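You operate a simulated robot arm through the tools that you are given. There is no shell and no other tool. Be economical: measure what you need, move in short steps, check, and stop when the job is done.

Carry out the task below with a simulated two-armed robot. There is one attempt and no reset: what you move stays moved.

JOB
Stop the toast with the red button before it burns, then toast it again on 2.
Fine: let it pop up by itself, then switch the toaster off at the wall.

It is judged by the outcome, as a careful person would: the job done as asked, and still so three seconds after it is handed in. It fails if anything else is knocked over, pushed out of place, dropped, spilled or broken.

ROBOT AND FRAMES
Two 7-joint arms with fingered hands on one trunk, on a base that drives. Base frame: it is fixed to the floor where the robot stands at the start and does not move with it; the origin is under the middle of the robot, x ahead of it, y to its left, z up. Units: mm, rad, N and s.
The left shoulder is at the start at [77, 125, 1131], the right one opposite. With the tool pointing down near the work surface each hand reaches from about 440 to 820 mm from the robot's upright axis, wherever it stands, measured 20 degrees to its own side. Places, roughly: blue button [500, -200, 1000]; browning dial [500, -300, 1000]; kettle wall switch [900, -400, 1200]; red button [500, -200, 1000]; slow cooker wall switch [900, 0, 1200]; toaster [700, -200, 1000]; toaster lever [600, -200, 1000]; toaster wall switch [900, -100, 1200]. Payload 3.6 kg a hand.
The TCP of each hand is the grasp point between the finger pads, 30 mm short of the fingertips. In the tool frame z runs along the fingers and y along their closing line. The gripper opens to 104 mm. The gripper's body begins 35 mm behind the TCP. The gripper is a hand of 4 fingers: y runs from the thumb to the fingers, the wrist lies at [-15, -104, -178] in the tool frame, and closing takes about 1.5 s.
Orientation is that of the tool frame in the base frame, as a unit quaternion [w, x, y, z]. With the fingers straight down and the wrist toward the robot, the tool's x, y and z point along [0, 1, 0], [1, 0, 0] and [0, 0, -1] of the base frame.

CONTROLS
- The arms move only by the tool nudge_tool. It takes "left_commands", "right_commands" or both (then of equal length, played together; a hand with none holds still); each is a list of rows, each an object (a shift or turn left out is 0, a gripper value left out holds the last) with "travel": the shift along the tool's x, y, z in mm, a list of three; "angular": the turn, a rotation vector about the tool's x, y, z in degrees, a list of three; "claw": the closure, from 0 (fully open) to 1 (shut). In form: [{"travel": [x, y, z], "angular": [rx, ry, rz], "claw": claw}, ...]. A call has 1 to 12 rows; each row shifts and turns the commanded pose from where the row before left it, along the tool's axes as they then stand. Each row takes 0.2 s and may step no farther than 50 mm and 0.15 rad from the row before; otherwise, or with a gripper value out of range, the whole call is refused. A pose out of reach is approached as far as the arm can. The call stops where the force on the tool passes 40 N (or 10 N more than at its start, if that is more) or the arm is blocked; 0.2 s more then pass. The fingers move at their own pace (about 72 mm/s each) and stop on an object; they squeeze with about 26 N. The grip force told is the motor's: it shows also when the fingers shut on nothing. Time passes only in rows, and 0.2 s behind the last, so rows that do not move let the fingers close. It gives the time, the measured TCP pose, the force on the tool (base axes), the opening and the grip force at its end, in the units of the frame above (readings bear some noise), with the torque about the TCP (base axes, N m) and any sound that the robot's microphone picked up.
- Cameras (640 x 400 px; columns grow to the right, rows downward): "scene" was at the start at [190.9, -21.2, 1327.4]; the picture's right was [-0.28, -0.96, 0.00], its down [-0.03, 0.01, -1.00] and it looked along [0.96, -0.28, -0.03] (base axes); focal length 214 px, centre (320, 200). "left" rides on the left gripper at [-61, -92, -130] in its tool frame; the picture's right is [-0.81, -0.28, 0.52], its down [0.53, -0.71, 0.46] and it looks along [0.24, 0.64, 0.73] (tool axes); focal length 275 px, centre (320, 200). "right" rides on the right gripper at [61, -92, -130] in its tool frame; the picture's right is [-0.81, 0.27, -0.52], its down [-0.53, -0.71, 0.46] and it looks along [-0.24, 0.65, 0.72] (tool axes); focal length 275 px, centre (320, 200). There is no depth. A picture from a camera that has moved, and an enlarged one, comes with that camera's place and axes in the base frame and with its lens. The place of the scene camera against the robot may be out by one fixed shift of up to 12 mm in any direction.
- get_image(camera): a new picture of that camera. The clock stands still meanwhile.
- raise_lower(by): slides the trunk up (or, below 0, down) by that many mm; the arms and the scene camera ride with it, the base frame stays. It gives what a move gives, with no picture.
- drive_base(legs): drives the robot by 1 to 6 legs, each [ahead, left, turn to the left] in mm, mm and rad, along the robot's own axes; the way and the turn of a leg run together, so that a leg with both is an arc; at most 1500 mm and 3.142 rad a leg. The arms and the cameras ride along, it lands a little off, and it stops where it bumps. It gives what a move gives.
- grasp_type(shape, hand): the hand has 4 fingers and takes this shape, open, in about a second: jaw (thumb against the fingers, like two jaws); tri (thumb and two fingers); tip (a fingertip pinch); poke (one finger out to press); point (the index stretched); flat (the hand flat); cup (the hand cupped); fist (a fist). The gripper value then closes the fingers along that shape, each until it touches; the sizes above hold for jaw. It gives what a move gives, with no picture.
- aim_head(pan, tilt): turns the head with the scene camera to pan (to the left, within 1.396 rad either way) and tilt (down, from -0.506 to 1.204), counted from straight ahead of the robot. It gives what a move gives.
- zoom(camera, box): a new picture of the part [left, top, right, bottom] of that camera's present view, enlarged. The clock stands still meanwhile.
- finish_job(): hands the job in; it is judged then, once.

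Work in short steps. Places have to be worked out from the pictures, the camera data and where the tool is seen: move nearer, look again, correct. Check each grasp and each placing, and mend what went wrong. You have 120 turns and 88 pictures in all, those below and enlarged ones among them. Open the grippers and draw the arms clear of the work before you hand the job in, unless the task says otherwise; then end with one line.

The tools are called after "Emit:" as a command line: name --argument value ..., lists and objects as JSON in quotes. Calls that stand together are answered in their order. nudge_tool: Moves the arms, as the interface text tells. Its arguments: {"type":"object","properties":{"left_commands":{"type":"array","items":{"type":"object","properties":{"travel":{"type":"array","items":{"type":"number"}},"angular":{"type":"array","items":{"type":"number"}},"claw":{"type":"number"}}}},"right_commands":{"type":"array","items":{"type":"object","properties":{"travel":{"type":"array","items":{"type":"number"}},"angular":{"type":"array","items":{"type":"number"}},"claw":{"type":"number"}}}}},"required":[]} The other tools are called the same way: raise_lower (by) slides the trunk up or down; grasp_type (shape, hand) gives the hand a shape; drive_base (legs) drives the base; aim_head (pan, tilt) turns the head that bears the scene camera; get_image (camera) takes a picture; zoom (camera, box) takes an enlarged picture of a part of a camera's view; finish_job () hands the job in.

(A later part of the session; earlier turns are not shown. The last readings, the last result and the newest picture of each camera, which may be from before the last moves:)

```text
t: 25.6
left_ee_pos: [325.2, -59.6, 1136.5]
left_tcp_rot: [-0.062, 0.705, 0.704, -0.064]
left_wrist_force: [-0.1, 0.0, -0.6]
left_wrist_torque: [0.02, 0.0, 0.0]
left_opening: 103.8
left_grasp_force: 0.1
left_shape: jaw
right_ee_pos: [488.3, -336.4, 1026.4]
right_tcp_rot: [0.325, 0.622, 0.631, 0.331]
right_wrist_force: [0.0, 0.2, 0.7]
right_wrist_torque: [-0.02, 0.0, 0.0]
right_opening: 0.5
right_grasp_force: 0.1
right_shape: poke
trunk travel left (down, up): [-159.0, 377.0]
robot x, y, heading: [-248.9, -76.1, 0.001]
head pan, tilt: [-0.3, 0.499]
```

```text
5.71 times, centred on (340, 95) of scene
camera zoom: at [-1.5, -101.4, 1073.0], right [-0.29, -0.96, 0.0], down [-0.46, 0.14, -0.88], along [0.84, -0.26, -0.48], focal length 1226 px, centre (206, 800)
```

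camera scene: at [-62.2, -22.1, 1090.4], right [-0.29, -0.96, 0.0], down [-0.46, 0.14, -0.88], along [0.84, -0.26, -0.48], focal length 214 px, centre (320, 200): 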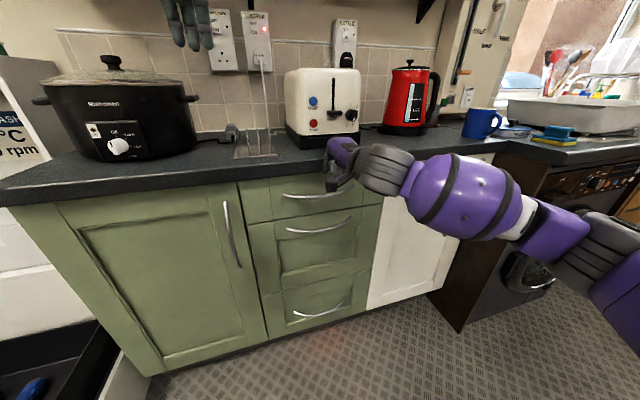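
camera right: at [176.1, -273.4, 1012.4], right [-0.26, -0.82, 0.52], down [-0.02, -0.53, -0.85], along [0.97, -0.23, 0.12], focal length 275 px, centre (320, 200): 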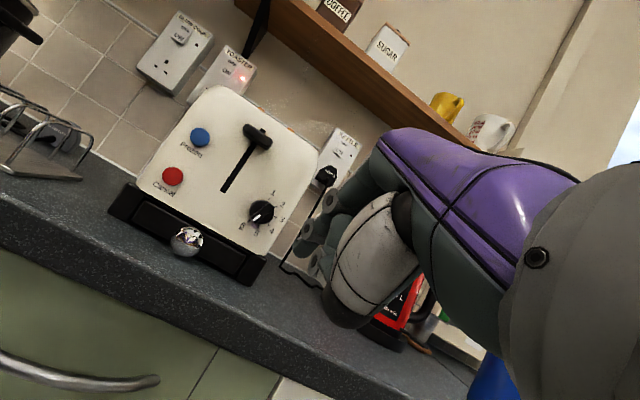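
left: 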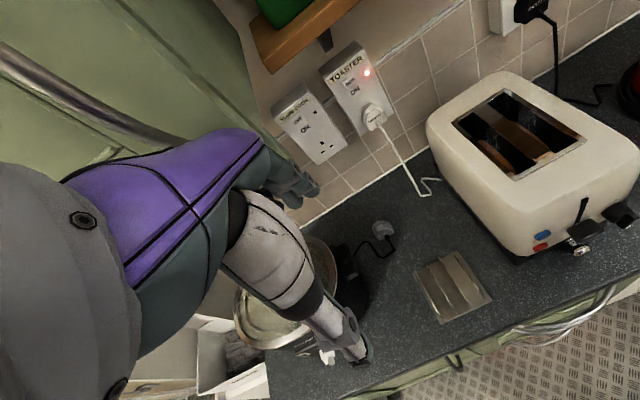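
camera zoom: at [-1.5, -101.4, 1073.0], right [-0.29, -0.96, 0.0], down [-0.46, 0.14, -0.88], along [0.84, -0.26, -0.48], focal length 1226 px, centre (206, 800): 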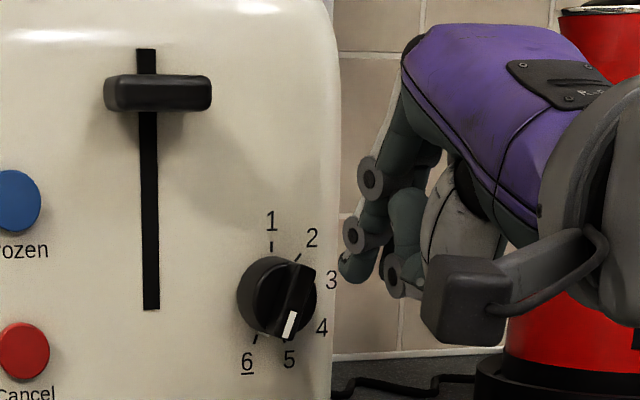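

The fingertip is level with the upper half of the bar and just to its right. I'll start the first part of the arc leftward and look.

Emit:
nudge_tool --right_commands '[{"travel": [6, 5, 0.3]}, {"travel": [6.5, 0, 0]}, {"travel": [3.2, 3.6, -2.4]}, {"travel": [5.5, 3.5, -2.4]}]'

Emit:
zoom --camera "scene" --box '[290, 60, 390, 130]'

```text
t: 26.6
left_ee_pos: [323.9, -59.7, 1137.3]
left_tcp_rot: [-0.061, 0.704, 0.705, -0.063]
left_wrist_force: [0.6, -0.2, -0.4]
left_wrist_torque: [0.03, 0.02, -0.03]
left_opening: 103.6
left_grasp_force: 0.1
left_shape: jaw
right_ee_pos: [491.0, -314.5, 1040.0]
right_tcp_rot: [0.325, 0.622, 0.631, 0.331]
right_wrist_force: [-1.5, 0.3, 0.3]
right_wrist_torque: [0.01, -0.02, -0.01]
right_opening: 0.0
right_grasp_force: 0.0
right_shape: poke
trunk travel left (down, up): [-159.0, 377.0]
robot x, y, heading: [-249.2, -80.9, 0.003]
head pan, tilt: [-0.3, 0.499]
```

```text
5.71 times, centred on (340, 95) of scene
camera zoom: at [-2.0, -101.3, 1073.2], right [-0.29, -0.96, 0.0], down [-0.46, 0.14, -0.88], along [0.84, -0.26, -0.48], focal length 1226 px, centre (206, 800)
```

zoom: 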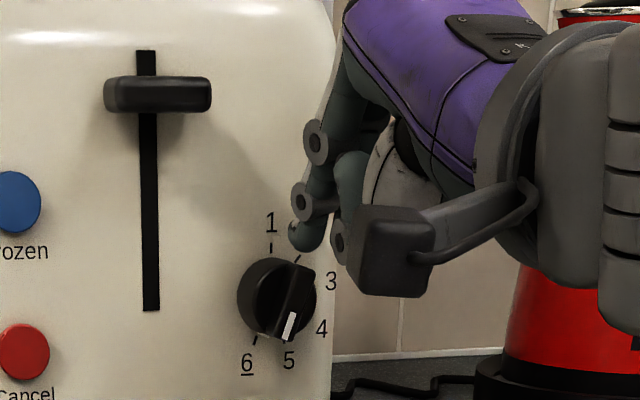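

The finger rode over the end of the bar because its tip centre is about 8 mm higher than I assumed. I'll go right, come down 16 mm and push left again.

Emit:
nudge_tool --right_commands '[{"travel": [-20, 0, 0]}, {"travel": [0, -13, 9]}, {"travel": [7, -1, 0.6]}, {"travel": [3.5, 0, 0]}, {"travel": [2, 3.2, -2.2]}, {"travel": [3, 2.7, -1.8]}, {"travel": [4, 2.1, -1.4]}]'

Emit:
zoom --camera "scene" --box '[290, 60, 390, 130]'

```text
t: 28.2
left_ee_pos: [323.7, -59.2, 1137.6]
left_tcp_rot: [-0.062, 0.704, 0.705, -0.064]
left_wrist_force: [0.2, -0.3, 1.4]
left_wrist_torque: [-0.02, -0.01, 0.0]
left_opening: 103.6
left_grasp_force: 0.1
left_shape: jaw
right_ee_pos: [491.3, -314.3, 1034.5]
right_tcp_rot: [0.325, 0.621, 0.631, 0.332]
right_wrist_force: [-0.8, -0.3, -0.2]
right_wrist_torque: [-0.01, 0.01, 0.01]
right_opening: 0.0
right_grasp_force: 0.0
right_shape: poke
trunk travel left (down, up): [-159.0, 377.0]
robot x, y, heading: [-248.6, -80.7, -0.0]
head pan, tilt: [-0.3, 0.499]
```

```text
5.71 times, centred on (340, 95) of scene
camera zoom: at [-2.0, -101.3, 1073.2], right [-0.29, -0.96, 0.0], down [-0.46, 0.14, -0.88], along [0.84, -0.26, -0.48], focal length 1226 px, centre (206, 800)
```

zoom: 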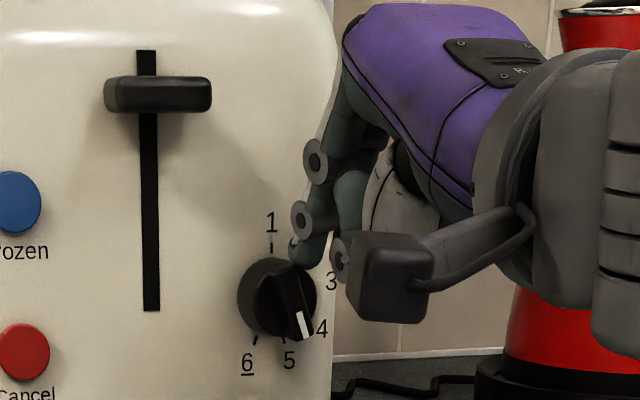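

The bar is turning anticlockwise. I'll continue the arc over the top to the left.

Emit:
nudge_tool --right_commands '[{"travel": [5.5, -1.7, 1.1]}, {"travel": [6.5, -0.8, 0.6]}, {"travel": [5, -2.5, 1.7]}]'

Emit:
zoom --camera "scene" --box '[290, 60, 390, 130]'

```text
t: 29.0
left_ee_pos: [323.3, -59.9, 1137.3]
left_tcp_rot: [-0.062, 0.704, 0.704, -0.064]
left_wrist_force: [0.4, 0.2, -0.3]
left_wrist_torque: [0.02, -0.01, 0.0]
left_opening: 103.7
left_grasp_force: 0.1
left_shape: jaw
right_ee_pos: [490.2, -298.1, 1028.0]
right_tcp_rot: [0.325, 0.621, 0.631, 0.332]
right_wrist_force: [-3.3, -1.4, 2.9]
right_wrist_torque: [-0.05, 0.02, -0.06]
right_opening: 0.1
right_grasp_force: 0.0
right_shape: poke
trunk travel left (down, up): [-159.0, 377.0]
robot x, y, heading: [-249.4, -79.7, -0.003]
head pan, tilt: [-0.3, 0.499]
```

```text
5.71 times, centred on (340, 95) of scene
camera zoom: at [-2.5, -101.6, 1073.3], right [-0.29, -0.96, 0.0], down [-0.46, 0.14, -0.88], along [0.84, -0.26, -0.48], focal length 1226 px, centre (206, 800)
```

zoom: 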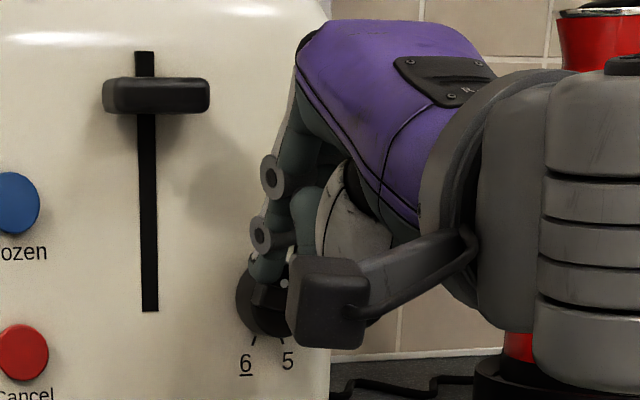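

It's still turning, with light contact. I'll push down along the left side, slightly short of the end, then retract to check.

Emit:
nudge_tool --right_commands '[{"travel": [4, -3, 2]}, {"travel": [1.5, -3.3, 2.2]}, {"travel": [0.5, -2, 1.3]}]'

Emit:
nudge_tool --right_commands '[{"travel": [0, 8, -5]}, {"travel": [0, -10, -30]}, {"travel": [-40, -10, -20]}, {"travel": [-40, 0, 0]}]'

Emit:
zoom --camera "scene" --box '[290, 60, 390, 130]'

```text
t: 29.8
left_ee_pos: [321.0, -59.2, 1139.2]
left_tcp_rot: [-0.061, 0.704, 0.705, -0.063]
left_wrist_force: [0.0, -0.6, 0.8]
left_wrist_torque: [-0.03, 0.02, -0.01]
left_opening: 103.8
left_grasp_force: 0.1
left_shape: jaw
right_ee_pos: [485.9, -291.7, 1024.7]
right_tcp_rot: [0.329, 0.621, 0.628, 0.334]
right_wrist_force: [-9.8, -5.5, 19.0]
right_wrist_torque: [-0.23, -0.43, -0.26]
right_opening: 0.0
right_grasp_force: 0.0
right_shape: poke
trunk travel left (down, up): [-159.0, 377.0]
robot x, y, heading: [-249.8, -79.9, 0.004]
head pan, tilt: [-0.3, 0.499]
```

```text
t: 30.8
left_ee_pos: [325.0, -59.0, 1135.8]
left_tcp_rot: [-0.061, 0.704, 0.704, -0.065]
left_wrist_force: [-0.1, -0.9, 0.5]
left_wrist_torque: [0.01, 0.02, 0.01]
left_opening: 103.8
left_grasp_force: 0.0
left_shape: jaw
right_ee_pos: [438.0, -372.6, 1038.4]
right_tcp_rot: [0.324, 0.621, 0.632, 0.332]
right_wrist_force: [0.2, 0.4, 0.1]
right_wrist_torque: [-0.02, -0.01, 0.0]
right_opening: 0.0
right_grasp_force: 0.0
right_shape: poke
trunk travel left (down, up): [-159.0, 377.0]
robot x, y, heading: [-249.4, -79.7, 0.002]
head pan, tilt: [-0.3, 0.499]
```

```text
5.71 times, centred on (340, 95) of scene
camera zoom: at [-2.0, -101.6, 1073.1], right [-0.29, -0.96, 0.0], down [-0.46, 0.14, -0.88], along [0.84, -0.26, -0.48], focal length 1226 px, centre (206, 800)
```

zoom: 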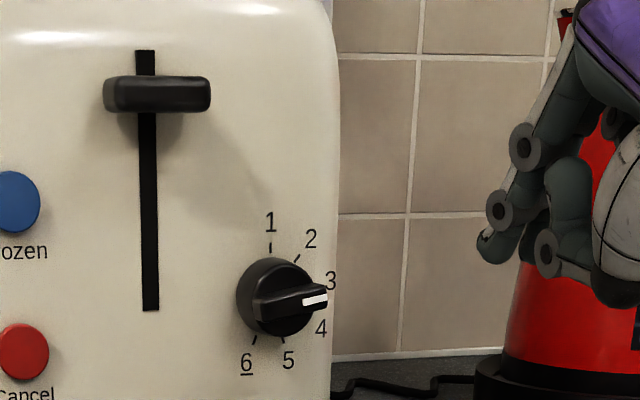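

The dial is near 3, so it needs one more step anticlockwise. On the last push the thumb seems to have blocked against the knob's right side. I'll roll the hand about 30° so the thumb lifts clear, and look.

Emit:
nudge_tool --right_commands '[{"angular": [0, -4.2, -6.2]}, {"angular": [0, -4.2, -6.2]}, {"angular": [0, -4.2, -6.2]}, {"angular": [0, -4.2, -6.2]}]'

Emit:
zoom --camera "scene" --box '[290, 60, 410, 140]'

Emit:
zoom --camera "right" --box '[120, 100, 420, 340]'

```text
t: 31.8
left_ee_pos: [323.8, -59.5, 1137.1]
left_tcp_rot: [-0.061, 0.704, 0.704, -0.064]
left_wrist_force: [-0.1, 0.3, 0.9]
left_wrist_torque: [-0.03, -0.02, 0.01]
left_opening: 103.8
left_grasp_force: 0.2
left_shape: jaw
right_ee_pos: [438.5, -371.0, 1039.1]
right_tcp_rot: [0.477, 0.512, 0.696, 0.16]
right_wrist_force: [0.0, 0.4, -0.3]
right_wrist_torque: [-0.02, 0.0, -0.01]
right_opening: 0.0
right_grasp_force: 0.1
right_shape: poke
trunk travel left (down, up): [-159.0, 377.0]
robot x, y, heading: [-245.9, -79.5, 0.004]
head pan, tilt: [-0.3, 0.499]
```

```text
5.00 times, centred on (350, 100) of scene
camera zoom: at [-2.0, -101.4, 1073.2], right [-0.29, -0.96, 0.0], down [-0.46, 0.14, -0.88], along [0.84, -0.26, -0.48], focal length 1072 px, centre (170, 700)
```

zoom: 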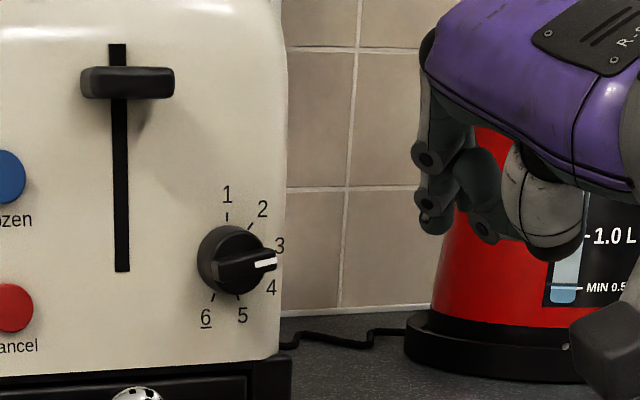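

```text
1.67 times, centred on (270, 220) of right
camera zoom: at [278.8, -323.3, 1009.0], right [-0.26, -0.45, 0.86], down [-0.01, -0.88, -0.47], along [0.97, -0.13, 0.22], focal length 459 px, centre (403, 167)
```

zoom: 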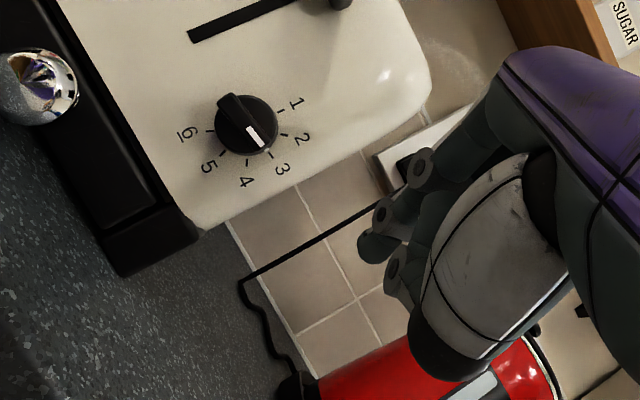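

The roll works. I'll roll another 25° so the thumb ends up above the index tip.

Emit:
nudge_tool --right_commands '[{"angular": [0, -4.6, -6.9]}, {"angular": [0, -4.6, -6.9]}, {"angular": [0, -4.6, -6.9]}]'

Emit:
zoom --camera "scene" --box '[290, 60, 410, 140]'

Emit:
zoom --camera "right" --box '[120, 60, 420, 340]'

```text
t: 32.6
left_ee_pos: [323.0, -60.1, 1137.0]
left_tcp_rot: [-0.062, 0.704, 0.704, -0.064]
left_wrist_force: [0.6, -0.4, -0.1]
left_wrist_torque: [-0.03, -0.06, 0.01]
left_opening: 103.3
left_grasp_force: 0.0
left_shape: jaw
right_ee_pos: [437.5, -371.9, 1040.4]
right_tcp_rot: [0.577, 0.395, 0.714, 0.009]
right_wrist_force: [0.4, 0.5, 0.1]
right_wrist_torque: [0.03, 0.01, -0.03]
right_opening: 0.1
right_grasp_force: 0.3
right_shape: poke
trunk travel left (down, up): [-159.0, 377.0]
robot x, y, heading: [-251.2, -76.7, 0.007]
head pan, tilt: [-0.3, 0.499]
```

```text
5.00 times, centred on (350, 100) of scene
camera zoom: at [-2.0, -101.4, 1073.2], right [-0.29, -0.96, 0.0], down [-0.46, 0.14, -0.88], along [0.84, -0.26, -0.48], focal length 1072 px, centre (170, 700)
```

zoom: 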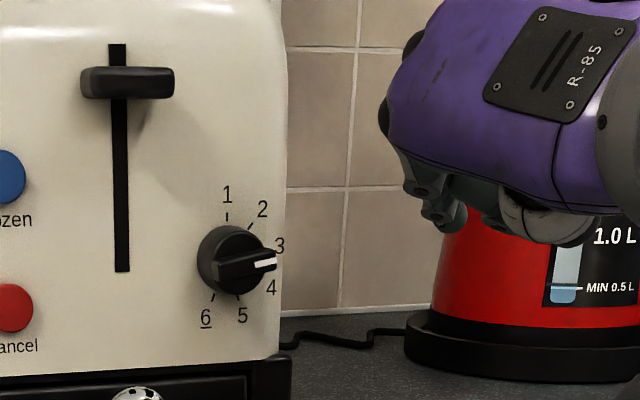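

```text
1.43 times, centred on (270, 200) of right
camera zoom: at [278.8, -342.8, 990.7], right [-0.26, -0.05, 0.96], down [-0.01, -1.0, -0.05], along [0.97, -0.02, 0.26], focal length 393 px, centre (391, 200)
```

zoom: 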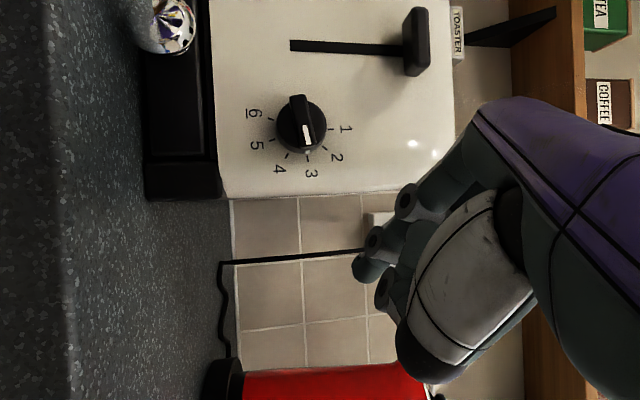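

The index now comes in from the upper left, with the thumb up and to the right. I'll move in front of the upper-left of the knob and check alignment.

Emit:
nudge_tool --right_commands '[{"travel": [16.3, 25.2, -9.6]}, {"travel": [16.3, 25.2, -9.6]}, {"travel": [16.3, 25.2, -9.6]}]'

Emit:
zoom --camera "scene" --box '[290, 60, 410, 140]'

Emit:
zoom --camera "right" --box '[220, 100, 420, 320]'

```text
t: 33.4
left_ee_pos: [324.1, -60.0, 1138.0]
left_tcp_rot: [-0.061, 0.704, 0.704, -0.064]
left_wrist_force: [-0.4, -0.3, -0.1]
left_wrist_torque: [-0.04, -0.04, -0.02]
left_opening: 103.9
left_grasp_force: 0.1
left_shape: jaw
right_ee_pos: [455.5, -277.8, 1044.1]
right_tcp_rot: [0.578, 0.396, 0.713, 0.009]
right_wrist_force: [-0.6, -0.1, 0.7]
right_wrist_torque: [0.0, -0.01, 0.0]
right_opening: 0.4
right_grasp_force: 0.1
right_shape: poke
trunk travel left (down, up): [-159.0, 377.0]
robot x, y, heading: [-250.5, -80.8, 0.004]
head pan, tilt: [-0.3, 0.499]
```

```text
5.00 times, centred on (350, 100) of scene
camera zoom: at [-1.9, -100.9, 1073.2], right [-0.29, -0.96, 0.0], down [-0.46, 0.14, -0.88], along [0.84, -0.26, -0.48], focal length 1072 px, centre (170, 700)
```

zoom: 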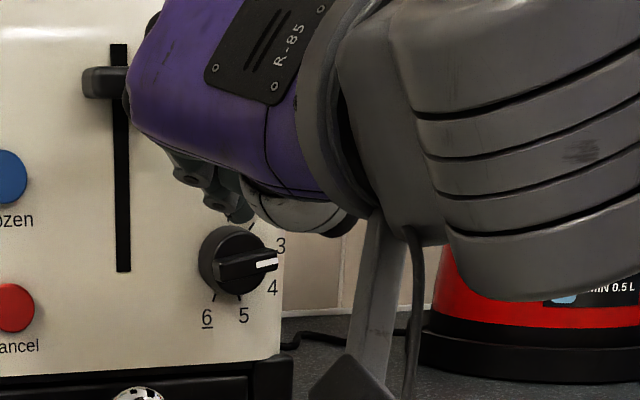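

```text
1.82 times, centred on (320, 210) of right
camera zoom: at [294.8, -248.5, 995.6], right [-0.26, -0.05, 0.96], down [-0.01, -1.0, -0.05], along [0.96, -0.02, 0.26], focal length 500 px, centre (320, 182)
```

zoom: 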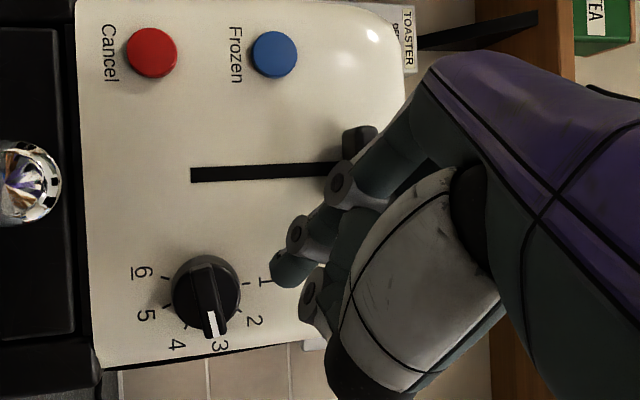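

This hand view is very clear: the tip is at (492,-288,1032), above the knob's left end. I'll move forward to the knob's depth, then start pushing down.

Emit:
nudge_tool --right_commands '[{"travel": [0.6, 8.7, 15.3]}, {"travel": [0.6, 8.7, 15.3]}, {"travel": [4.1, -2.3, 1.7]}, {"travel": [4.1, -2.3, 1.7]}]'

Emit:
zoom --camera "right" --box '[220, 100, 420, 320]'

```text
t: 34.4
left_ee_pos: [324.9, -60.0, 1137.3]
left_tcp_rot: [-0.062, 0.704, 0.704, -0.064]
left_wrist_force: [-0.7, -0.3, -0.1]
left_wrist_torque: [-0.01, 0.02, -0.03]
left_opening: 103.5
left_grasp_force: 0.0
left_shape: jaw
right_ee_pos: [491.2, -280.2, 1032.7]
right_tcp_rot: [0.577, 0.396, 0.714, 0.009]
right_wrist_force: [-0.2, 0.0, 0.1]
right_wrist_torque: [0.01, 0.02, -0.01]
right_opening: 0.1
right_grasp_force: 0.0
right_shape: poke
trunk travel left (down, up): [-159.0, 377.0]
robot x, y, heading: [-250.0, -80.8, 0.002]
head pan, tilt: [-0.3, 0.499]
```

```text
1.82 times, centred on (320, 210) of right
camera zoom: at [331.0, -250.9, 982.6], right [-0.26, -0.05, 0.96], down [-0.01, -1.0, -0.05], along [0.96, -0.02, 0.26], focal length 500 px, centre (320, 182)
```

zoom: 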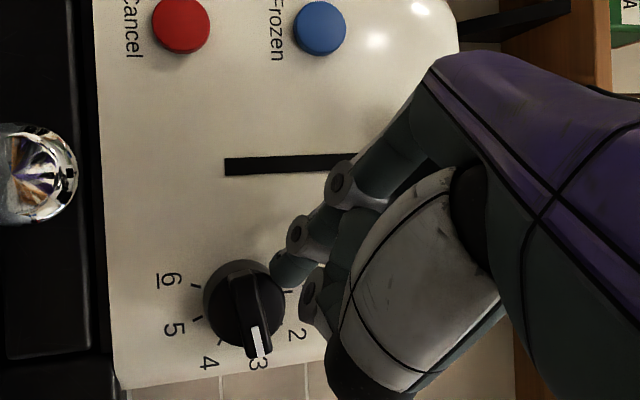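

The tip is right beside the bar's left end. I'll push down in small steps.

Emit:
nudge_tool --right_commands '[{"travel": [3.5, -3, 2.1]}, {"travel": [3.5, -3, 2.1]}, {"travel": [4.1, -2.3, 1.7]}]'

Emit:
zoom --camera "right" --box '[220, 100, 420, 320]'

```text
t: 35.2
left_ee_pos: [321.7, -58.3, 1139.2]
left_tcp_rot: [-0.061, 0.704, 0.704, -0.065]
left_wrist_force: [-0.6, 0.0, -0.8]
left_wrist_torque: [-0.01, 0.02, -0.04]
left_opening: 103.9
left_grasp_force: 0.2
left_shape: jaw
right_ee_pos: [488.9, -279.7, 1016.9]
right_tcp_rot: [0.578, 0.393, 0.715, 0.011]
right_wrist_force: [-9.3, 9.3, 3.0]
right_wrist_torque: [0.06, 0.06, 0.14]
right_opening: 0.0
right_grasp_force: 0.0
right_shape: poke
trunk travel left (down, up): [-159.0, 377.0]
robot x, y, heading: [-245.5, -77.8, 0.003]
head pan, tilt: [-0.3, 0.499]
```

```text
1.82 times, centred on (320, 210) of right
camera zoom: at [329.2, -250.6, 968.6], right [-0.26, -0.05, 0.96], down [0.0, -1.0, -0.05], along [0.96, -0.01, 0.26], focal length 500 px, centre (320, 182)
```

zoom: 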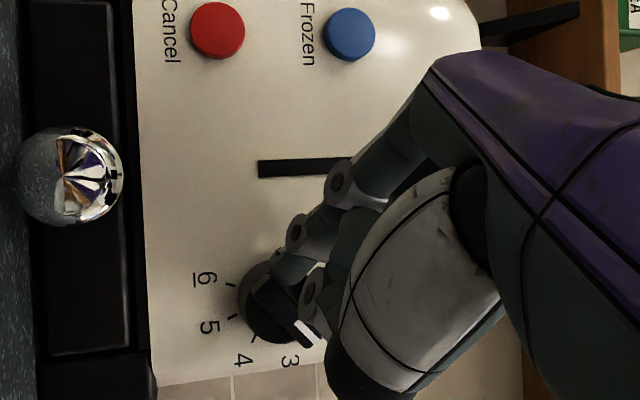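

The pointer now looks close to 2. I'll retract straight back and check.

Emit:
nudge_tool --right_commands '[{"travel": [0.3, -8, -13]}, {"travel": [0.8, -22, -33]}, {"travel": [-10, -20, -30]}, {"travel": [-40, -10, 0]}]'

Emit:
zoom --camera "right" --box '[220, 130, 340, 290]'

Emit:
zoom --camera "scene" --box '[290, 60, 410, 140]'

```text
t: 36.2
left_ee_pos: [324.1, -61.2, 1137.9]
left_tcp_rot: [-0.061, 0.704, 0.705, -0.063]
left_wrist_force: [-0.1, -0.9, 0.2]
left_wrist_torque: [0.03, 0.0, 0.0]
left_opening: 103.5
left_grasp_force: 0.2
left_shape: jaw
right_ee_pos: [397.7, -319.4, 1055.3]
right_tcp_rot: [0.577, 0.396, 0.714, 0.01]
right_wrist_force: [0.1, -0.5, -0.7]
right_wrist_torque: [0.02, -0.01, 0.03]
right_opening: 0.2
right_grasp_force: 0.0
right_shape: poke
trunk travel left (down, up): [-159.0, 377.0]
robot x, y, heading: [-249.4, -82.9, 0.002]
head pan, tilt: [-0.3, 0.499]
```

```text
2.50 times, centred on (280, 210) of right
camera zoom: at [236.4, -289.8, 1006.4], right [-0.26, -0.05, 0.96], down [-0.01, -1.0, -0.05], along [0.96, -0.02, 0.26], focal length 688 px, centre (420, 175)
```

zoom: 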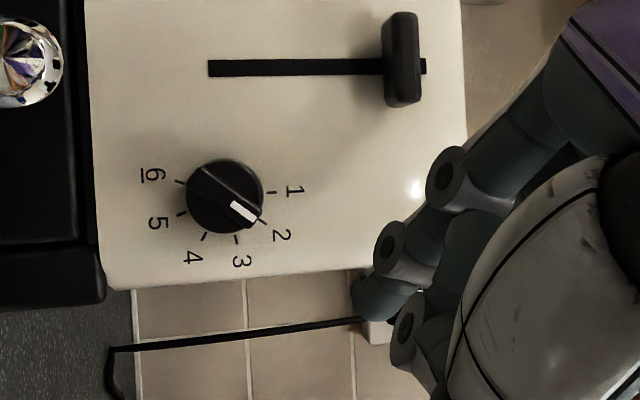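

```text
5.00 times, centred on (350, 100) of scene
camera zoom: at [-2.3, -101.7, 1073.3], right [-0.29, -0.96, 0.0], down [-0.46, 0.14, -0.88], along [0.84, -0.26, -0.48], focal length 1072 px, centre (170, 700)
```

zoom: 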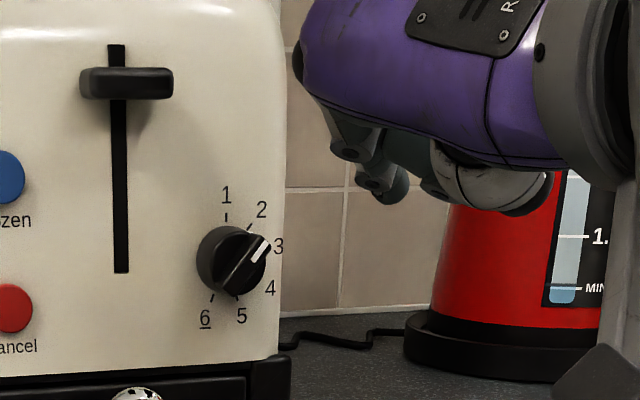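

The pointer sits on 2. For the lever, centred around (522,-244,1086), I'll unroll the hand and shift the base left.

Emit:
nudge_tool --right_commands '[{"angular": [0, 4.6, 6.9]}, {"angular": [0, 4.6, 6.9]}, {"angular": [0, 4.6, 6.9]}, {"angular": [0, 4.2, 6.2]}, {"angular": [0, 4.2, 6.2]}, {"angular": [0, 4.2, 6.2]}, {"angular": [0, 4.2, 6.2]}]'

Emit:
drive_base --legs '[[0, 65, 0]]'

Emit:
nudge_tool --right_commands '[{"travel": [7, 30, -18]}, {"travel": [6, 30, -18]}]'

Emit:
zoom --camera "scene" --box '[270, 20, 390, 120]'

```text
t: 37.8
left_ee_pos: [323.6, -59.9, 1136.9]
left_tcp_rot: [-0.062, 0.704, 0.705, -0.065]
left_wrist_force: [0.5, 0.4, -0.6]
left_wrist_torque: [-0.01, -0.02, 0.02]
left_opening: 103.6
left_grasp_force: 0.1
left_shape: jaw
right_ee_pos: [395.8, -317.3, 1053.0]
right_tcp_rot: [0.326, 0.622, 0.63, 0.332]
right_wrist_force: [0.8, 0.4, 0.7]
right_wrist_torque: [0.01, -0.04, -0.01]
right_opening: 0.0
right_grasp_force: 0.1
right_shape: poke
trunk travel left (down, up): [-159.0, 377.0]
robot x, y, heading: [-249.3, -77.4, 0.003]
head pan, tilt: [-0.3, 0.499]
```

```text
t: 38.8
left_ee_pos: [324.0, 6.2, 1137.4]
left_tcp_rot: [-0.061, 0.705, 0.704, -0.066]
left_wrist_force: [0.4, 0.8, 0.1]
left_wrist_torque: [-0.03, 0.04, 0.04]
left_opening: 104.0
left_grasp_force: 0.0
left_shape: jaw
right_ee_pos: [396.8, -251.7, 1053.7]
right_tcp_rot: [0.326, 0.621, 0.631, 0.331]
right_wrist_force: [0.2, -0.5, 0.4]
right_wrist_torque: [0.01, -0.02, -0.01]
right_opening: 0.0
right_grasp_force: 0.1
right_shape: poke
trunk travel left (down, up): [-159.0, 377.0]
robot x, y, heading: [-245.3, -14.8, -0.001]
head pan, tilt: [-0.3, 0.499]
```

```text
t: 39.4
left_ee_pos: [324.1, 4.4, 1137.0]
left_tcp_rot: [-0.061, 0.704, 0.705, -0.065]
left_wrist_force: [-0.5, -1.0, -0.4]
left_wrist_torque: [0.04, -0.05, -0.01]
left_opening: 103.5
left_grasp_force: 0.1
left_shape: jaw
right_ee_pos: [399.3, -240.2, 1123.9]
right_tcp_rot: [0.325, 0.621, 0.632, 0.332]
right_wrist_force: [-0.1, 0.5, 0.9]
right_wrist_torque: [0.03, -0.01, -0.01]
right_opening: 0.0
right_grasp_force: 0.1
right_shape: poke
trunk travel left (down, up): [-159.0, 377.0]
robot x, y, heading: [-252.3, -18.8, 0.003]
head pan, tilt: [-0.3, 0.499]
```

```text
4.00 times, centred on (330, 70) of scene
camera zoom: at [-2.3, -36.0, 1073.3], right [-0.29, -0.96, 0.0], down [-0.46, 0.14, -0.88], along [0.84, -0.26, -0.48], focal length 858 px, centre (280, 720)
```

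zoom: 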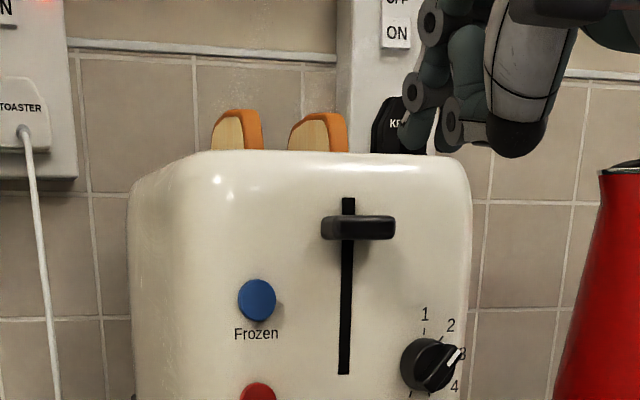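

The tip is at (436,-234,1117), above the lever's height. I'll move it forward over the lever.

Emit:
nudge_tool --right_commands '[{"travel": [0, 15, 22.4]}, {"travel": [0, 15, 22.4]}, {"travel": [0, 15, 22.4]}]'

Emit:
zoom --camera "scene" --box '[270, 20, 390, 120]'

Emit:
get_image --camera "right"

```text
t: 40.2
left_ee_pos: [324.2, 7.2, 1138.0]
left_tcp_rot: [-0.062, 0.705, 0.704, -0.065]
left_wrist_force: [0.0, 0.4, -0.4]
left_wrist_torque: [0.0, -0.02, 0.0]
left_opening: 103.7
left_grasp_force: 0.0
left_shape: jaw
right_ee_pos: [481.8, -241.5, 1123.6]
right_tcp_rot: [0.325, 0.621, 0.631, 0.332]
right_wrist_force: [0.6, 0.6, 0.6]
right_wrist_torque: [0.01, 0.05, -0.04]
right_opening: 0.3
right_grasp_force: 0.1
right_shape: poke
trunk travel left (down, up): [-159.0, 377.0]
robot x, y, heading: [-249.1, -15.5, -0.0]
head pan, tilt: [-0.3, 0.499]
```

```text
4.00 times, centred on (330, 70) of scene
camera zoom: at [-1.6, -36.1, 1073.0], right [-0.29, -0.96, 0.0], down [-0.46, 0.14, -0.88], along [0.84, -0.26, -0.48], focal length 858 px, centre (280, 720)
```

zoom: 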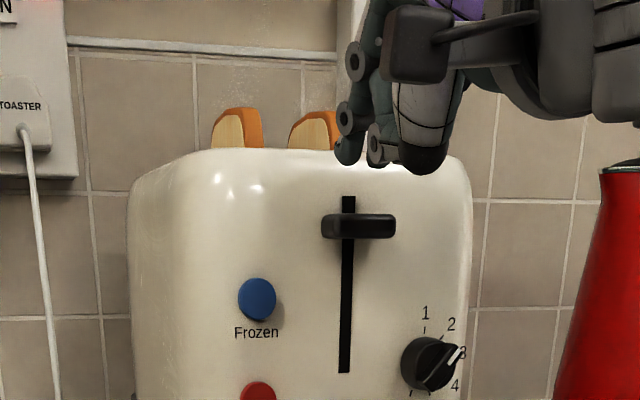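

```text
39 pictures are left
camera right: at [321.6, -182.5, 1122.7], right [-0.26, -0.82, 0.52], down [-0.02, -0.53, -0.85], along [0.97, -0.23, 0.12], focal length 275 px, centre (320, 200)
```

right: 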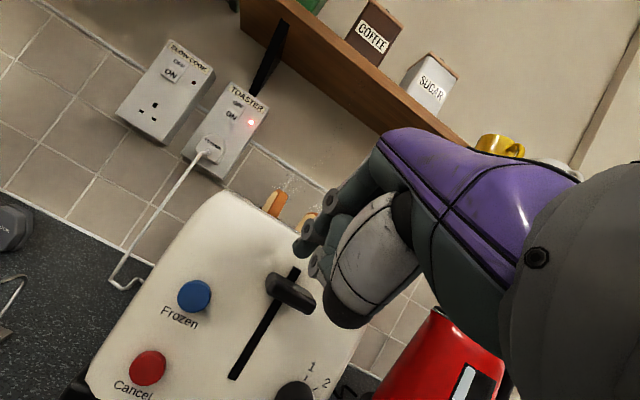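

The index is over the left half of the lever. I'll push straight down.

Emit:
nudge_tool --right_commands '[{"travel": [0, -10.5, 7.5]}, {"travel": [0, -12.4, 8.4]}, {"travel": [0, -12.4, 8.4]}, {"travel": [0, -12.4, 8.4]}]'

Emit:
zoom --camera "scene" --box '[270, 20, 390, 120]'

```text
t: 41.2
left_ee_pos: [324.0, 6.1, 1136.8]
left_tcp_rot: [-0.062, 0.705, 0.704, -0.064]
left_wrist_force: [-0.4, -0.4, -1.1]
left_wrist_torque: [0.0, 0.0, 0.0]
left_opening: 103.6
left_grasp_force: 0.1
left_shape: jaw
right_ee_pos: [481.3, -239.3, 1065.5]
right_tcp_rot: [0.325, 0.621, 0.631, 0.332]
right_wrist_force: [-0.8, -1.0, 1.4]
right_wrist_torque: [0.0, -0.01, -0.02]
right_opening: 0.0
right_grasp_force: 0.0
right_shape: poke
trunk travel left (down, up): [-159.0, 377.0]
robot x, y, heading: [-249.7, -13.9, -0.005]
head pan, tilt: [-0.3, 0.499]
```

```text
4.00 times, centred on (330, 70) of scene
camera zoom: at [-2.3, -36.2, 1073.2], right [-0.29, -0.96, 0.0], down [-0.46, 0.14, -0.88], along [0.84, -0.26, -0.48], focal length 858 px, centre (280, 720)
```

zoom: 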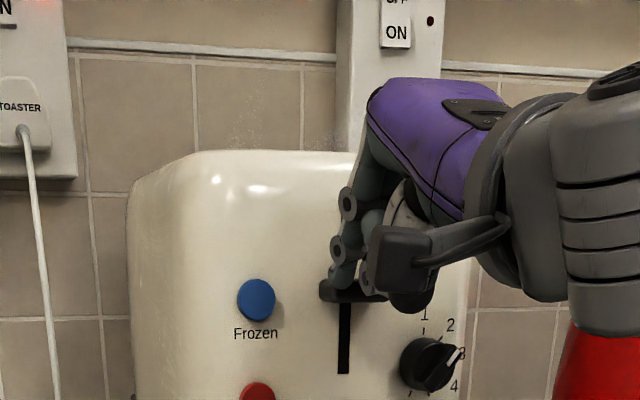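

The lever and toast are moving down under light force. I'll continue, drifting slightly left so the thumb stays clear of the dial.

Emit:
nudge_tool --right_commands '[{"travel": [1.5, -8.3, 5.6]}, {"travel": [1.5, -8.3, 5.6]}, {"travel": [1, -6.6, 4.5]}]'

Emit:
zoom --camera "scene" --box '[270, 20, 390, 120]'

```text
t: 42.0
left_ee_pos: [324.3, 5.3, 1136.9]
left_tcp_rot: [-0.062, 0.704, 0.704, -0.064]
left_wrist_force: [0.4, -0.4, 0.7]
left_wrist_torque: [-0.02, -0.01, 0.02]
left_opening: 103.7
left_grasp_force: 0.1
left_shape: jaw
right_ee_pos: [482.0, -234.6, 1036.5]
right_tcp_rot: [0.326, 0.621, 0.631, 0.331]
right_wrist_force: [0.2, 0.1, -0.2]
right_wrist_torque: [-0.01, -0.02, 0.05]
right_opening: 0.0
right_grasp_force: 0.1
right_shape: poke
trunk travel left (down, up): [-159.0, 377.0]
robot x, y, heading: [-246.3, -12.8, 0.006]
head pan, tilt: [-0.3, 0.499]
```

```text
4.00 times, centred on (330, 70) of scene
camera zoom: at [-2.0, -36.4, 1073.1], right [-0.29, -0.96, 0.0], down [-0.46, 0.14, -0.88], along [0.84, -0.26, -0.48], focal length 858 px, centre (280, 720)
```

zoom: 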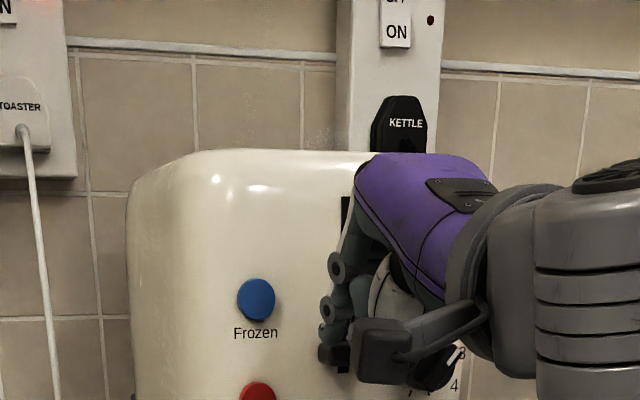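

There's no click yet and force is near zero. I'll continue in small steps.

Emit:
nudge_tool --right_commands '[{"travel": [0, -3.3, 2.2]}, {"travel": [0, -3.3, 2.2]}, {"travel": [0, -2.5, 1.7]}]'

```text
t: 42.8
left_ee_pos: [324.3, 5.2, 1136.9]
left_tcp_rot: [-0.061, 0.704, 0.705, -0.064]
left_wrist_force: [0.4, -0.3, -0.2]
left_wrist_torque: [0.0, 0.0, -0.01]
left_opening: 103.9
left_grasp_force: 0.1
left_shape: jaw
right_ee_pos: [481.0, -234.5, 1025.7]
right_tcp_rot: [0.325, 0.622, 0.631, 0.331]
right_wrist_force: [-0.5, 0.5, -0.8]
right_wrist_torque: [-0.01, 0.01, -0.01]
right_opening: 0.0
right_grasp_force: 0.1
right_shape: poke
trunk travel left (down, up): [-159.0, 377.0]
robot x, y, heading: [-249.8, -14.4, 0.004]
head pan, tilt: [-0.3, 0.499]
```

Emit:
zoom --camera "scene" --box '[270, 50, 390, 150]'

Emit:
get_image --camera "right"

```text
4.00 times, centred on (330, 100) of scene
camera zoom: at [-2.2, -36.2, 1073.2], right [-0.29, -0.96, 0.0], down [-0.46, 0.14, -0.88], along [0.84, -0.26, -0.48], focal length 858 px, centre (280, 600)
```

zoom: 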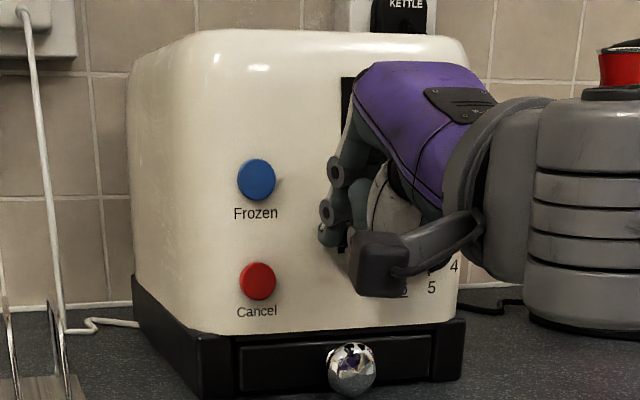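

```text
35 pictures are left
camera right: at [320.7, -175.9, 1024.9], right [-0.26, -0.82, 0.52], down [-0.02, -0.53, -0.85], along [0.97, -0.23, 0.12], focal length 275 px, centre (320, 200)
```

right: 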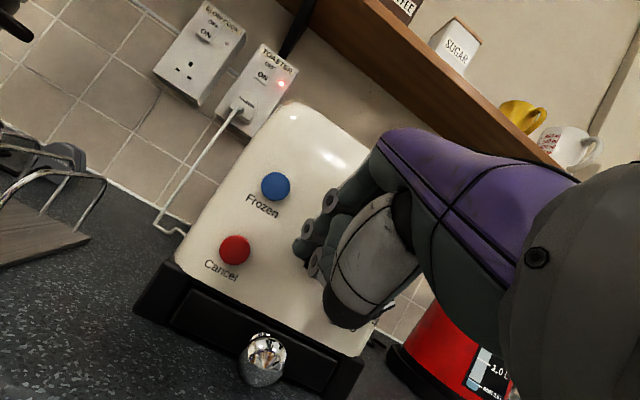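

The toast is down and the lever looks to be at the bottom. I'll pull the finger straight back and check that it stays.

Emit:
nudge_tool --right_commands '[{"travel": [0, -10, -16]}, {"travel": [0, -22, -33]}, {"travel": [-40, -10, -15]}, {"travel": [-40, 0, 0]}]'

Emit:
zoom --camera "scene" --box '[270, 30, 390, 130]'

```text
t: 43.8
left_ee_pos: [324.3, 4.2, 1137.1]
left_tcp_rot: [-0.061, 0.704, 0.705, -0.064]
left_wrist_force: [0.6, -0.4, -0.2]
left_wrist_torque: [0.01, 0.02, 0.02]
left_opening: 103.7
left_grasp_force: 0.1
left_shape: jaw
right_ee_pos: [406.6, -314.4, 1025.9]
right_tcp_rot: [0.325, 0.622, 0.631, 0.331]
right_wrist_force: [-0.4, -0.5, 0.2]
right_wrist_torque: [-0.05, -0.02, 0.03]
right_opening: 0.1
right_grasp_force: 0.1
right_shape: poke
trunk travel left (down, up): [-159.0, 377.0]
robot x, y, heading: [-249.0, -14.6, 0.008]
head pan, tilt: [-0.3, 0.499]
```

```text
4.00 times, centred on (330, 80) of scene
camera zoom: at [-2.2, -36.4, 1073.2], right [-0.29, -0.96, 0.0], down [-0.46, 0.14, -0.88], along [0.84, -0.26, -0.48], focal length 858 px, centre (280, 680)
```

zoom: 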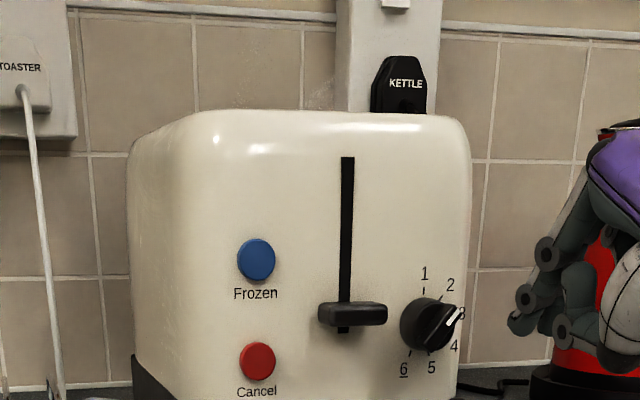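

The lever is latched at the bottom, the dial is on 2, and toasting is underway. While it toasts, I'll raise the trunk back up to get ready for the wall switch.

Emit:
raise_lower --by 170

Emit:
aim_head --pan -0.15 --tilt 0.2

Emit:
get_image --camera "scene"

Emit:
get_image --camera "right"

```text
t: 45.7
left_ee_pos: [323.8, 6.6, 1306.9]
left_tcp_rot: [-0.062, 0.704, 0.704, -0.064]
left_wrist_force: [-0.6, -0.5, 1.1]
left_wrist_torque: [-0.01, 0.0, -0.01]
left_opening: 103.4
left_grasp_force: 0.0
left_shape: jaw
right_ee_pos: [406.1, -314.0, 1197.5]
right_tcp_rot: [0.326, 0.622, 0.631, 0.331]
right_wrist_force: [-0.6, 0.2, 0.3]
right_wrist_torque: [0.02, 0.02, -0.03]
right_opening: 0.4
right_grasp_force: 0.1
right_shape: poke
trunk travel left (down, up): [-329.0, 207.0]
robot x, y, heading: [-247.6, -16.3, 0.001]
head pan, tilt: [-0.3, 0.499]
```

```text
t: 46.5
left_ee_pos: [323.8, 5.9, 1308.1]
left_tcp_rot: [-0.063, 0.704, 0.704, -0.064]
left_wrist_force: [-0.3, 0.5, 0.2]
left_wrist_torque: [0.02, 0.01, 0.02]
left_opening: 104.0
left_grasp_force: 0.1
left_shape: jaw
right_ee_pos: [405.6, -315.9, 1197.4]
right_tcp_rot: [0.326, 0.621, 0.631, 0.331]
right_wrist_force: [0.1, 0.7, -0.6]
right_wrist_torque: [0.01, -0.01, 0.01]
right_opening: 0.0
right_grasp_force: 0.2
right_shape: poke
trunk travel left (down, up): [-329.0, 207.0]
robot x, y, heading: [-247.4, -16.0, 0.002]
head pan, tilt: [-0.15, 0.201]
```

```text
33 pictures are left
camera scene: at [-45.3, -23.4, 1277.7], right [-0.15, -0.99, 0.0], down [-0.2, 0.03, -0.98], along [0.97, -0.14, -0.2], focal length 214 px, centre (320, 200)
```

scene: 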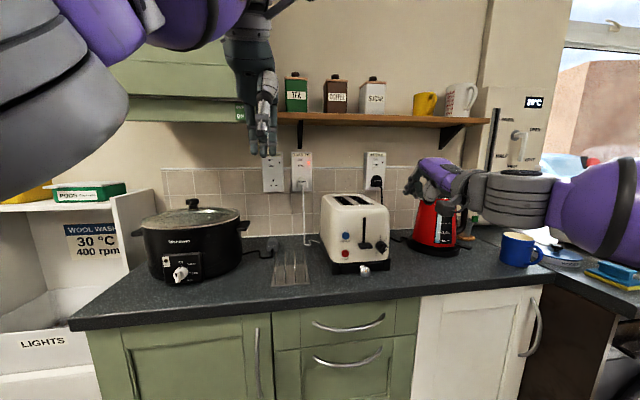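

```text
32 pictures are left
camera right: at [245.3, -257.2, 1196.7], right [-0.26, -0.82, 0.52], down [-0.02, -0.53, -0.85], along [0.97, -0.23, 0.12], focal length 275 px, centre (320, 200)
```

right: 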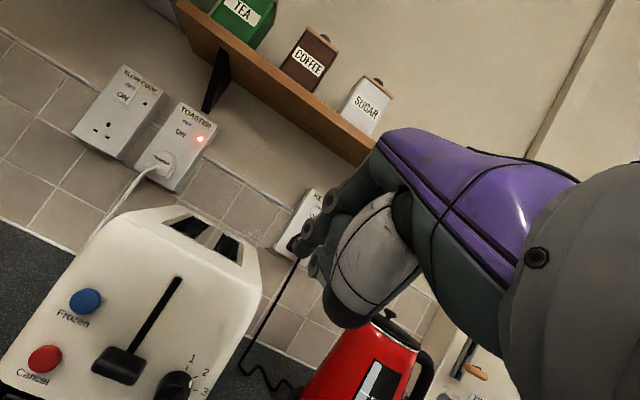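

The trunk rose cleanly. Before driving left I'll tuck the left hand back, so it can't touch the wall cabinet, and bring the right hand toward the robot's middle.

Emit:
nudge_tool --left_commands '[{"travel": [0, -40, 0]}, {"travel": [0, -40, 0]}, {"travel": [0, -40, 0]}]' --right_commands '[{"travel": [30, 0, 0]}, {"travel": [30, 0, 0]}, {"travel": [20, 0, 0]}]'

Emit:
raise_lower --by 70

```text
t: 47.3
left_ee_pos: [203.3, 10.2, 1328.9]
left_tcp_rot: [-0.059, 0.703, 0.705, -0.065]
left_wrist_force: [-0.1, 0.3, 0.4]
left_wrist_torque: [-0.02, 0.01, -0.01]
left_opening: 103.7
left_grasp_force: 0.0
left_shape: jaw
right_ee_pos: [402.1, -234.4, 1197.0]
right_tcp_rot: [0.326, 0.621, 0.631, 0.331]
right_wrist_force: [-0.2, 0.0, -0.3]
right_wrist_torque: [0.05, 0.0, 0.0]
right_opening: 0.0
right_grasp_force: 0.0
right_shape: poke
trunk travel left (down, up): [-329.0, 207.0]
robot x, y, heading: [-249.0, -16.7, 0.001]
head pan, tilt: [-0.15, 0.201]
```

```text
t: 48.4
left_ee_pos: [208.0, 6.2, 1397.2]
left_tcp_rot: [-0.061, 0.704, 0.705, -0.065]
left_wrist_force: [0.3, 0.0, 0.2]
left_wrist_torque: [0.01, 0.06, -0.01]
left_opening: 104.0
left_grasp_force: 0.1
left_shape: jaw
right_ee_pos: [404.8, -235.4, 1266.3]
right_tcp_rot: [0.324, 0.621, 0.632, 0.331]
right_wrist_force: [0.3, -0.1, 0.5]
right_wrist_torque: [0.01, 0.0, 0.01]
right_opening: 0.1
right_grasp_force: 0.1
right_shape: poke
trunk travel left (down, up): [-399.0, 137.0]
robot x, y, heading: [-249.8, -14.6, 0.005]
head pan, tilt: [-0.15, 0.201]
```

Now I'll drive left to line up with the switch column, then ahead part way, and look.

Emit:
drive_base --legs '[[0, 148, 0], [150, 0, 0]]'

Emit:
get_image --camera "scene"

Emit:
get_image --camera "right"

```text
t: 50.7
left_ee_pos: [354.3, 156.0, 1397.7]
left_tcp_rot: [-0.062, 0.703, 0.705, -0.064]
left_wrist_force: [0.4, 0.1, 0.0]
left_wrist_torque: [0.01, 0.0, 0.01]
left_opening: 103.6
left_grasp_force: 0.0
left_shape: jaw
right_ee_pos: [551.8, -85.3, 1266.2]
right_tcp_rot: [0.325, 0.621, 0.631, 0.331]
right_wrist_force: [-0.7, 0.3, 0.5]
right_wrist_torque: [0.0, -0.04, -0.03]
right_opening: 0.0
right_grasp_force: 0.1
right_shape: poke
trunk travel left (down, up): [-399.0, 137.0]
robot x, y, heading: [-102.3, 139.8, 0.005]
head pan, tilt: [-0.15, 0.201]
```

```text
31 pictures are left
camera scene: at [86.5, 127.4, 1347.8], right [-0.15, -0.99, 0.0], down [-0.2, 0.03, -0.98], along [0.97, -0.14, -0.2], focal length 214 px, centre (320, 200)
```

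scene: 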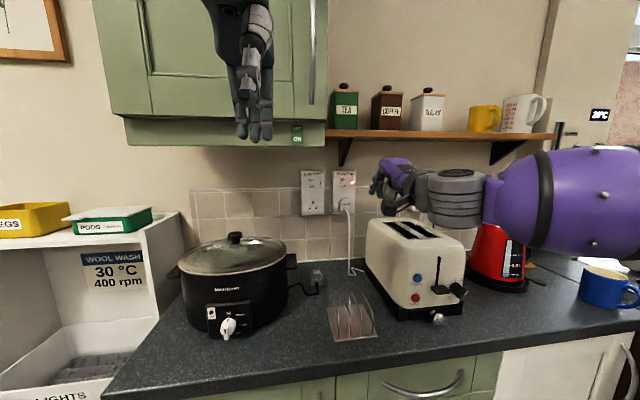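

```text
30 pictures are left
camera right: at [392.1, -26.4, 1266.9], right [-0.26, -0.82, 0.52], down [-0.02, -0.53, -0.85], along [0.97, -0.23, 0.12], focal length 275 px, centre (320, 200)
```

right: 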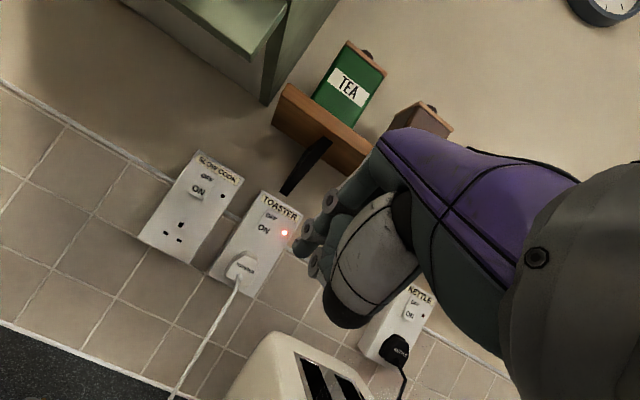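

The switch checks out at about (890,-80,1262). I'll tuck the left hand back a bit more, drive ahead 100 mm and extend the right arm to a standoff. I won't press until the toast pops.

Emit:
nudge_tool --left_commands '[{"travel": [0, -40, 0]}, {"travel": [0, -40, 0]}]'

Emit:
drive_base --legs '[[100, 0, 0]]'

Emit:
nudge_tool --right_commands '[{"travel": [0, 22, 33]}, {"travel": [0, 22, 33]}, {"travel": [0, 22, 33]}]'

Emit:
zoom --camera "scene" --box '[270, 110, 430, 220]'

```text
t: 51.3
left_ee_pos: [285.7, 154.4, 1393.9]
left_tcp_rot: [-0.06, 0.705, 0.703, -0.067]
left_wrist_force: [0.2, 0.7, 0.4]
left_wrist_torque: [0.0, 0.02, -0.01]
left_opening: 104.0
left_grasp_force: 0.1
left_shape: jaw
left hand out of reach, approached as far as the arm can: row 2
right_ee_pos: [551.7, -84.8, 1266.7]
right_tcp_rot: [0.326, 0.621, 0.631, 0.331]
right_wrist_force: [-0.5, 0.7, 0.6]
right_wrist_torque: [-0.03, 0.0, 0.01]
right_opening: 0.0
right_grasp_force: 0.0
right_shape: poke
trunk travel left (down, up): [-399.0, 137.0]
robot x, y, heading: [-98.4, 136.5, 0.003]
head pan, tilt: [-0.15, 0.201]
```

```text
t: 52.5
left_ee_pos: [386.9, 153.7, 1393.4]
left_tcp_rot: [-0.06, 0.705, 0.704, -0.065]
left_wrist_force: [1.3, 0.2, 0.4]
left_wrist_torque: [0.0, 0.02, -0.01]
left_opening: 103.9
left_grasp_force: 0.1
left_shape: jaw
right_ee_pos: [653.2, -83.9, 1267.7]
right_tcp_rot: [0.325, 0.621, 0.631, 0.332]
right_wrist_force: [0.4, -0.4, 0.1]
right_wrist_torque: [-0.04, 0.0, -0.03]
right_opening: 0.0
right_grasp_force: 0.1
right_shape: poke
trunk travel left (down, up): [-399.0, 137.0]
robot x, y, heading: [-0.8, 138.4, 0.003]
head pan, tilt: [-0.15, 0.201]
```

```text
t: 53.3
left_ee_pos: [385.7, 154.7, 1394.0]
left_tcp_rot: [-0.059, 0.705, 0.704, -0.065]
left_wrist_force: [0.7, 0.2, -1.2]
left_wrist_torque: [0.04, 0.02, 0.02]
left_opening: 103.8
left_grasp_force: 0.1
left_shape: jaw
right_ee_pos: [774.4, -80.7, 1266.9]
right_tcp_rot: [0.326, 0.62, 0.631, 0.332]
right_wrist_force: [-0.2, 0.4, -0.3]
right_wrist_torque: [-0.01, -0.02, 0.01]
right_opening: 0.0
right_grasp_force: 0.1
right_shape: poke
trunk travel left (down, up): [-399.0, 137.0]
robot x, y, heading: [-1.8, 134.5, 0.001]
head pan, tilt: [-0.15, 0.201]
```

```text
3.64 times, centred on (350, 165) of scene
camera zoom: at [188.3, 128.3, 1347.7], right [-0.15, -0.99, 0.0], down [-0.2, 0.03, -0.98], along [0.97, -0.14, -0.2], focal length 780 px, centre (211, 327)
```

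zoom: 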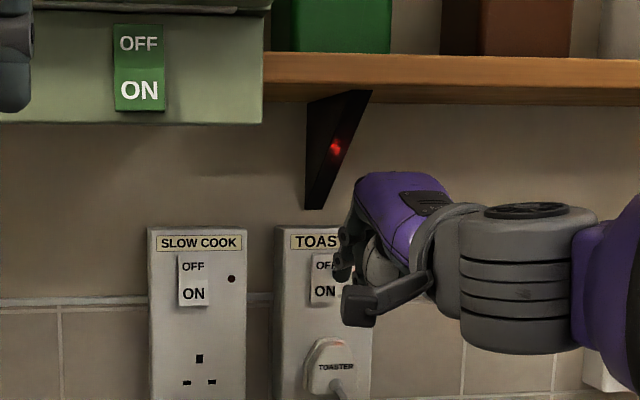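

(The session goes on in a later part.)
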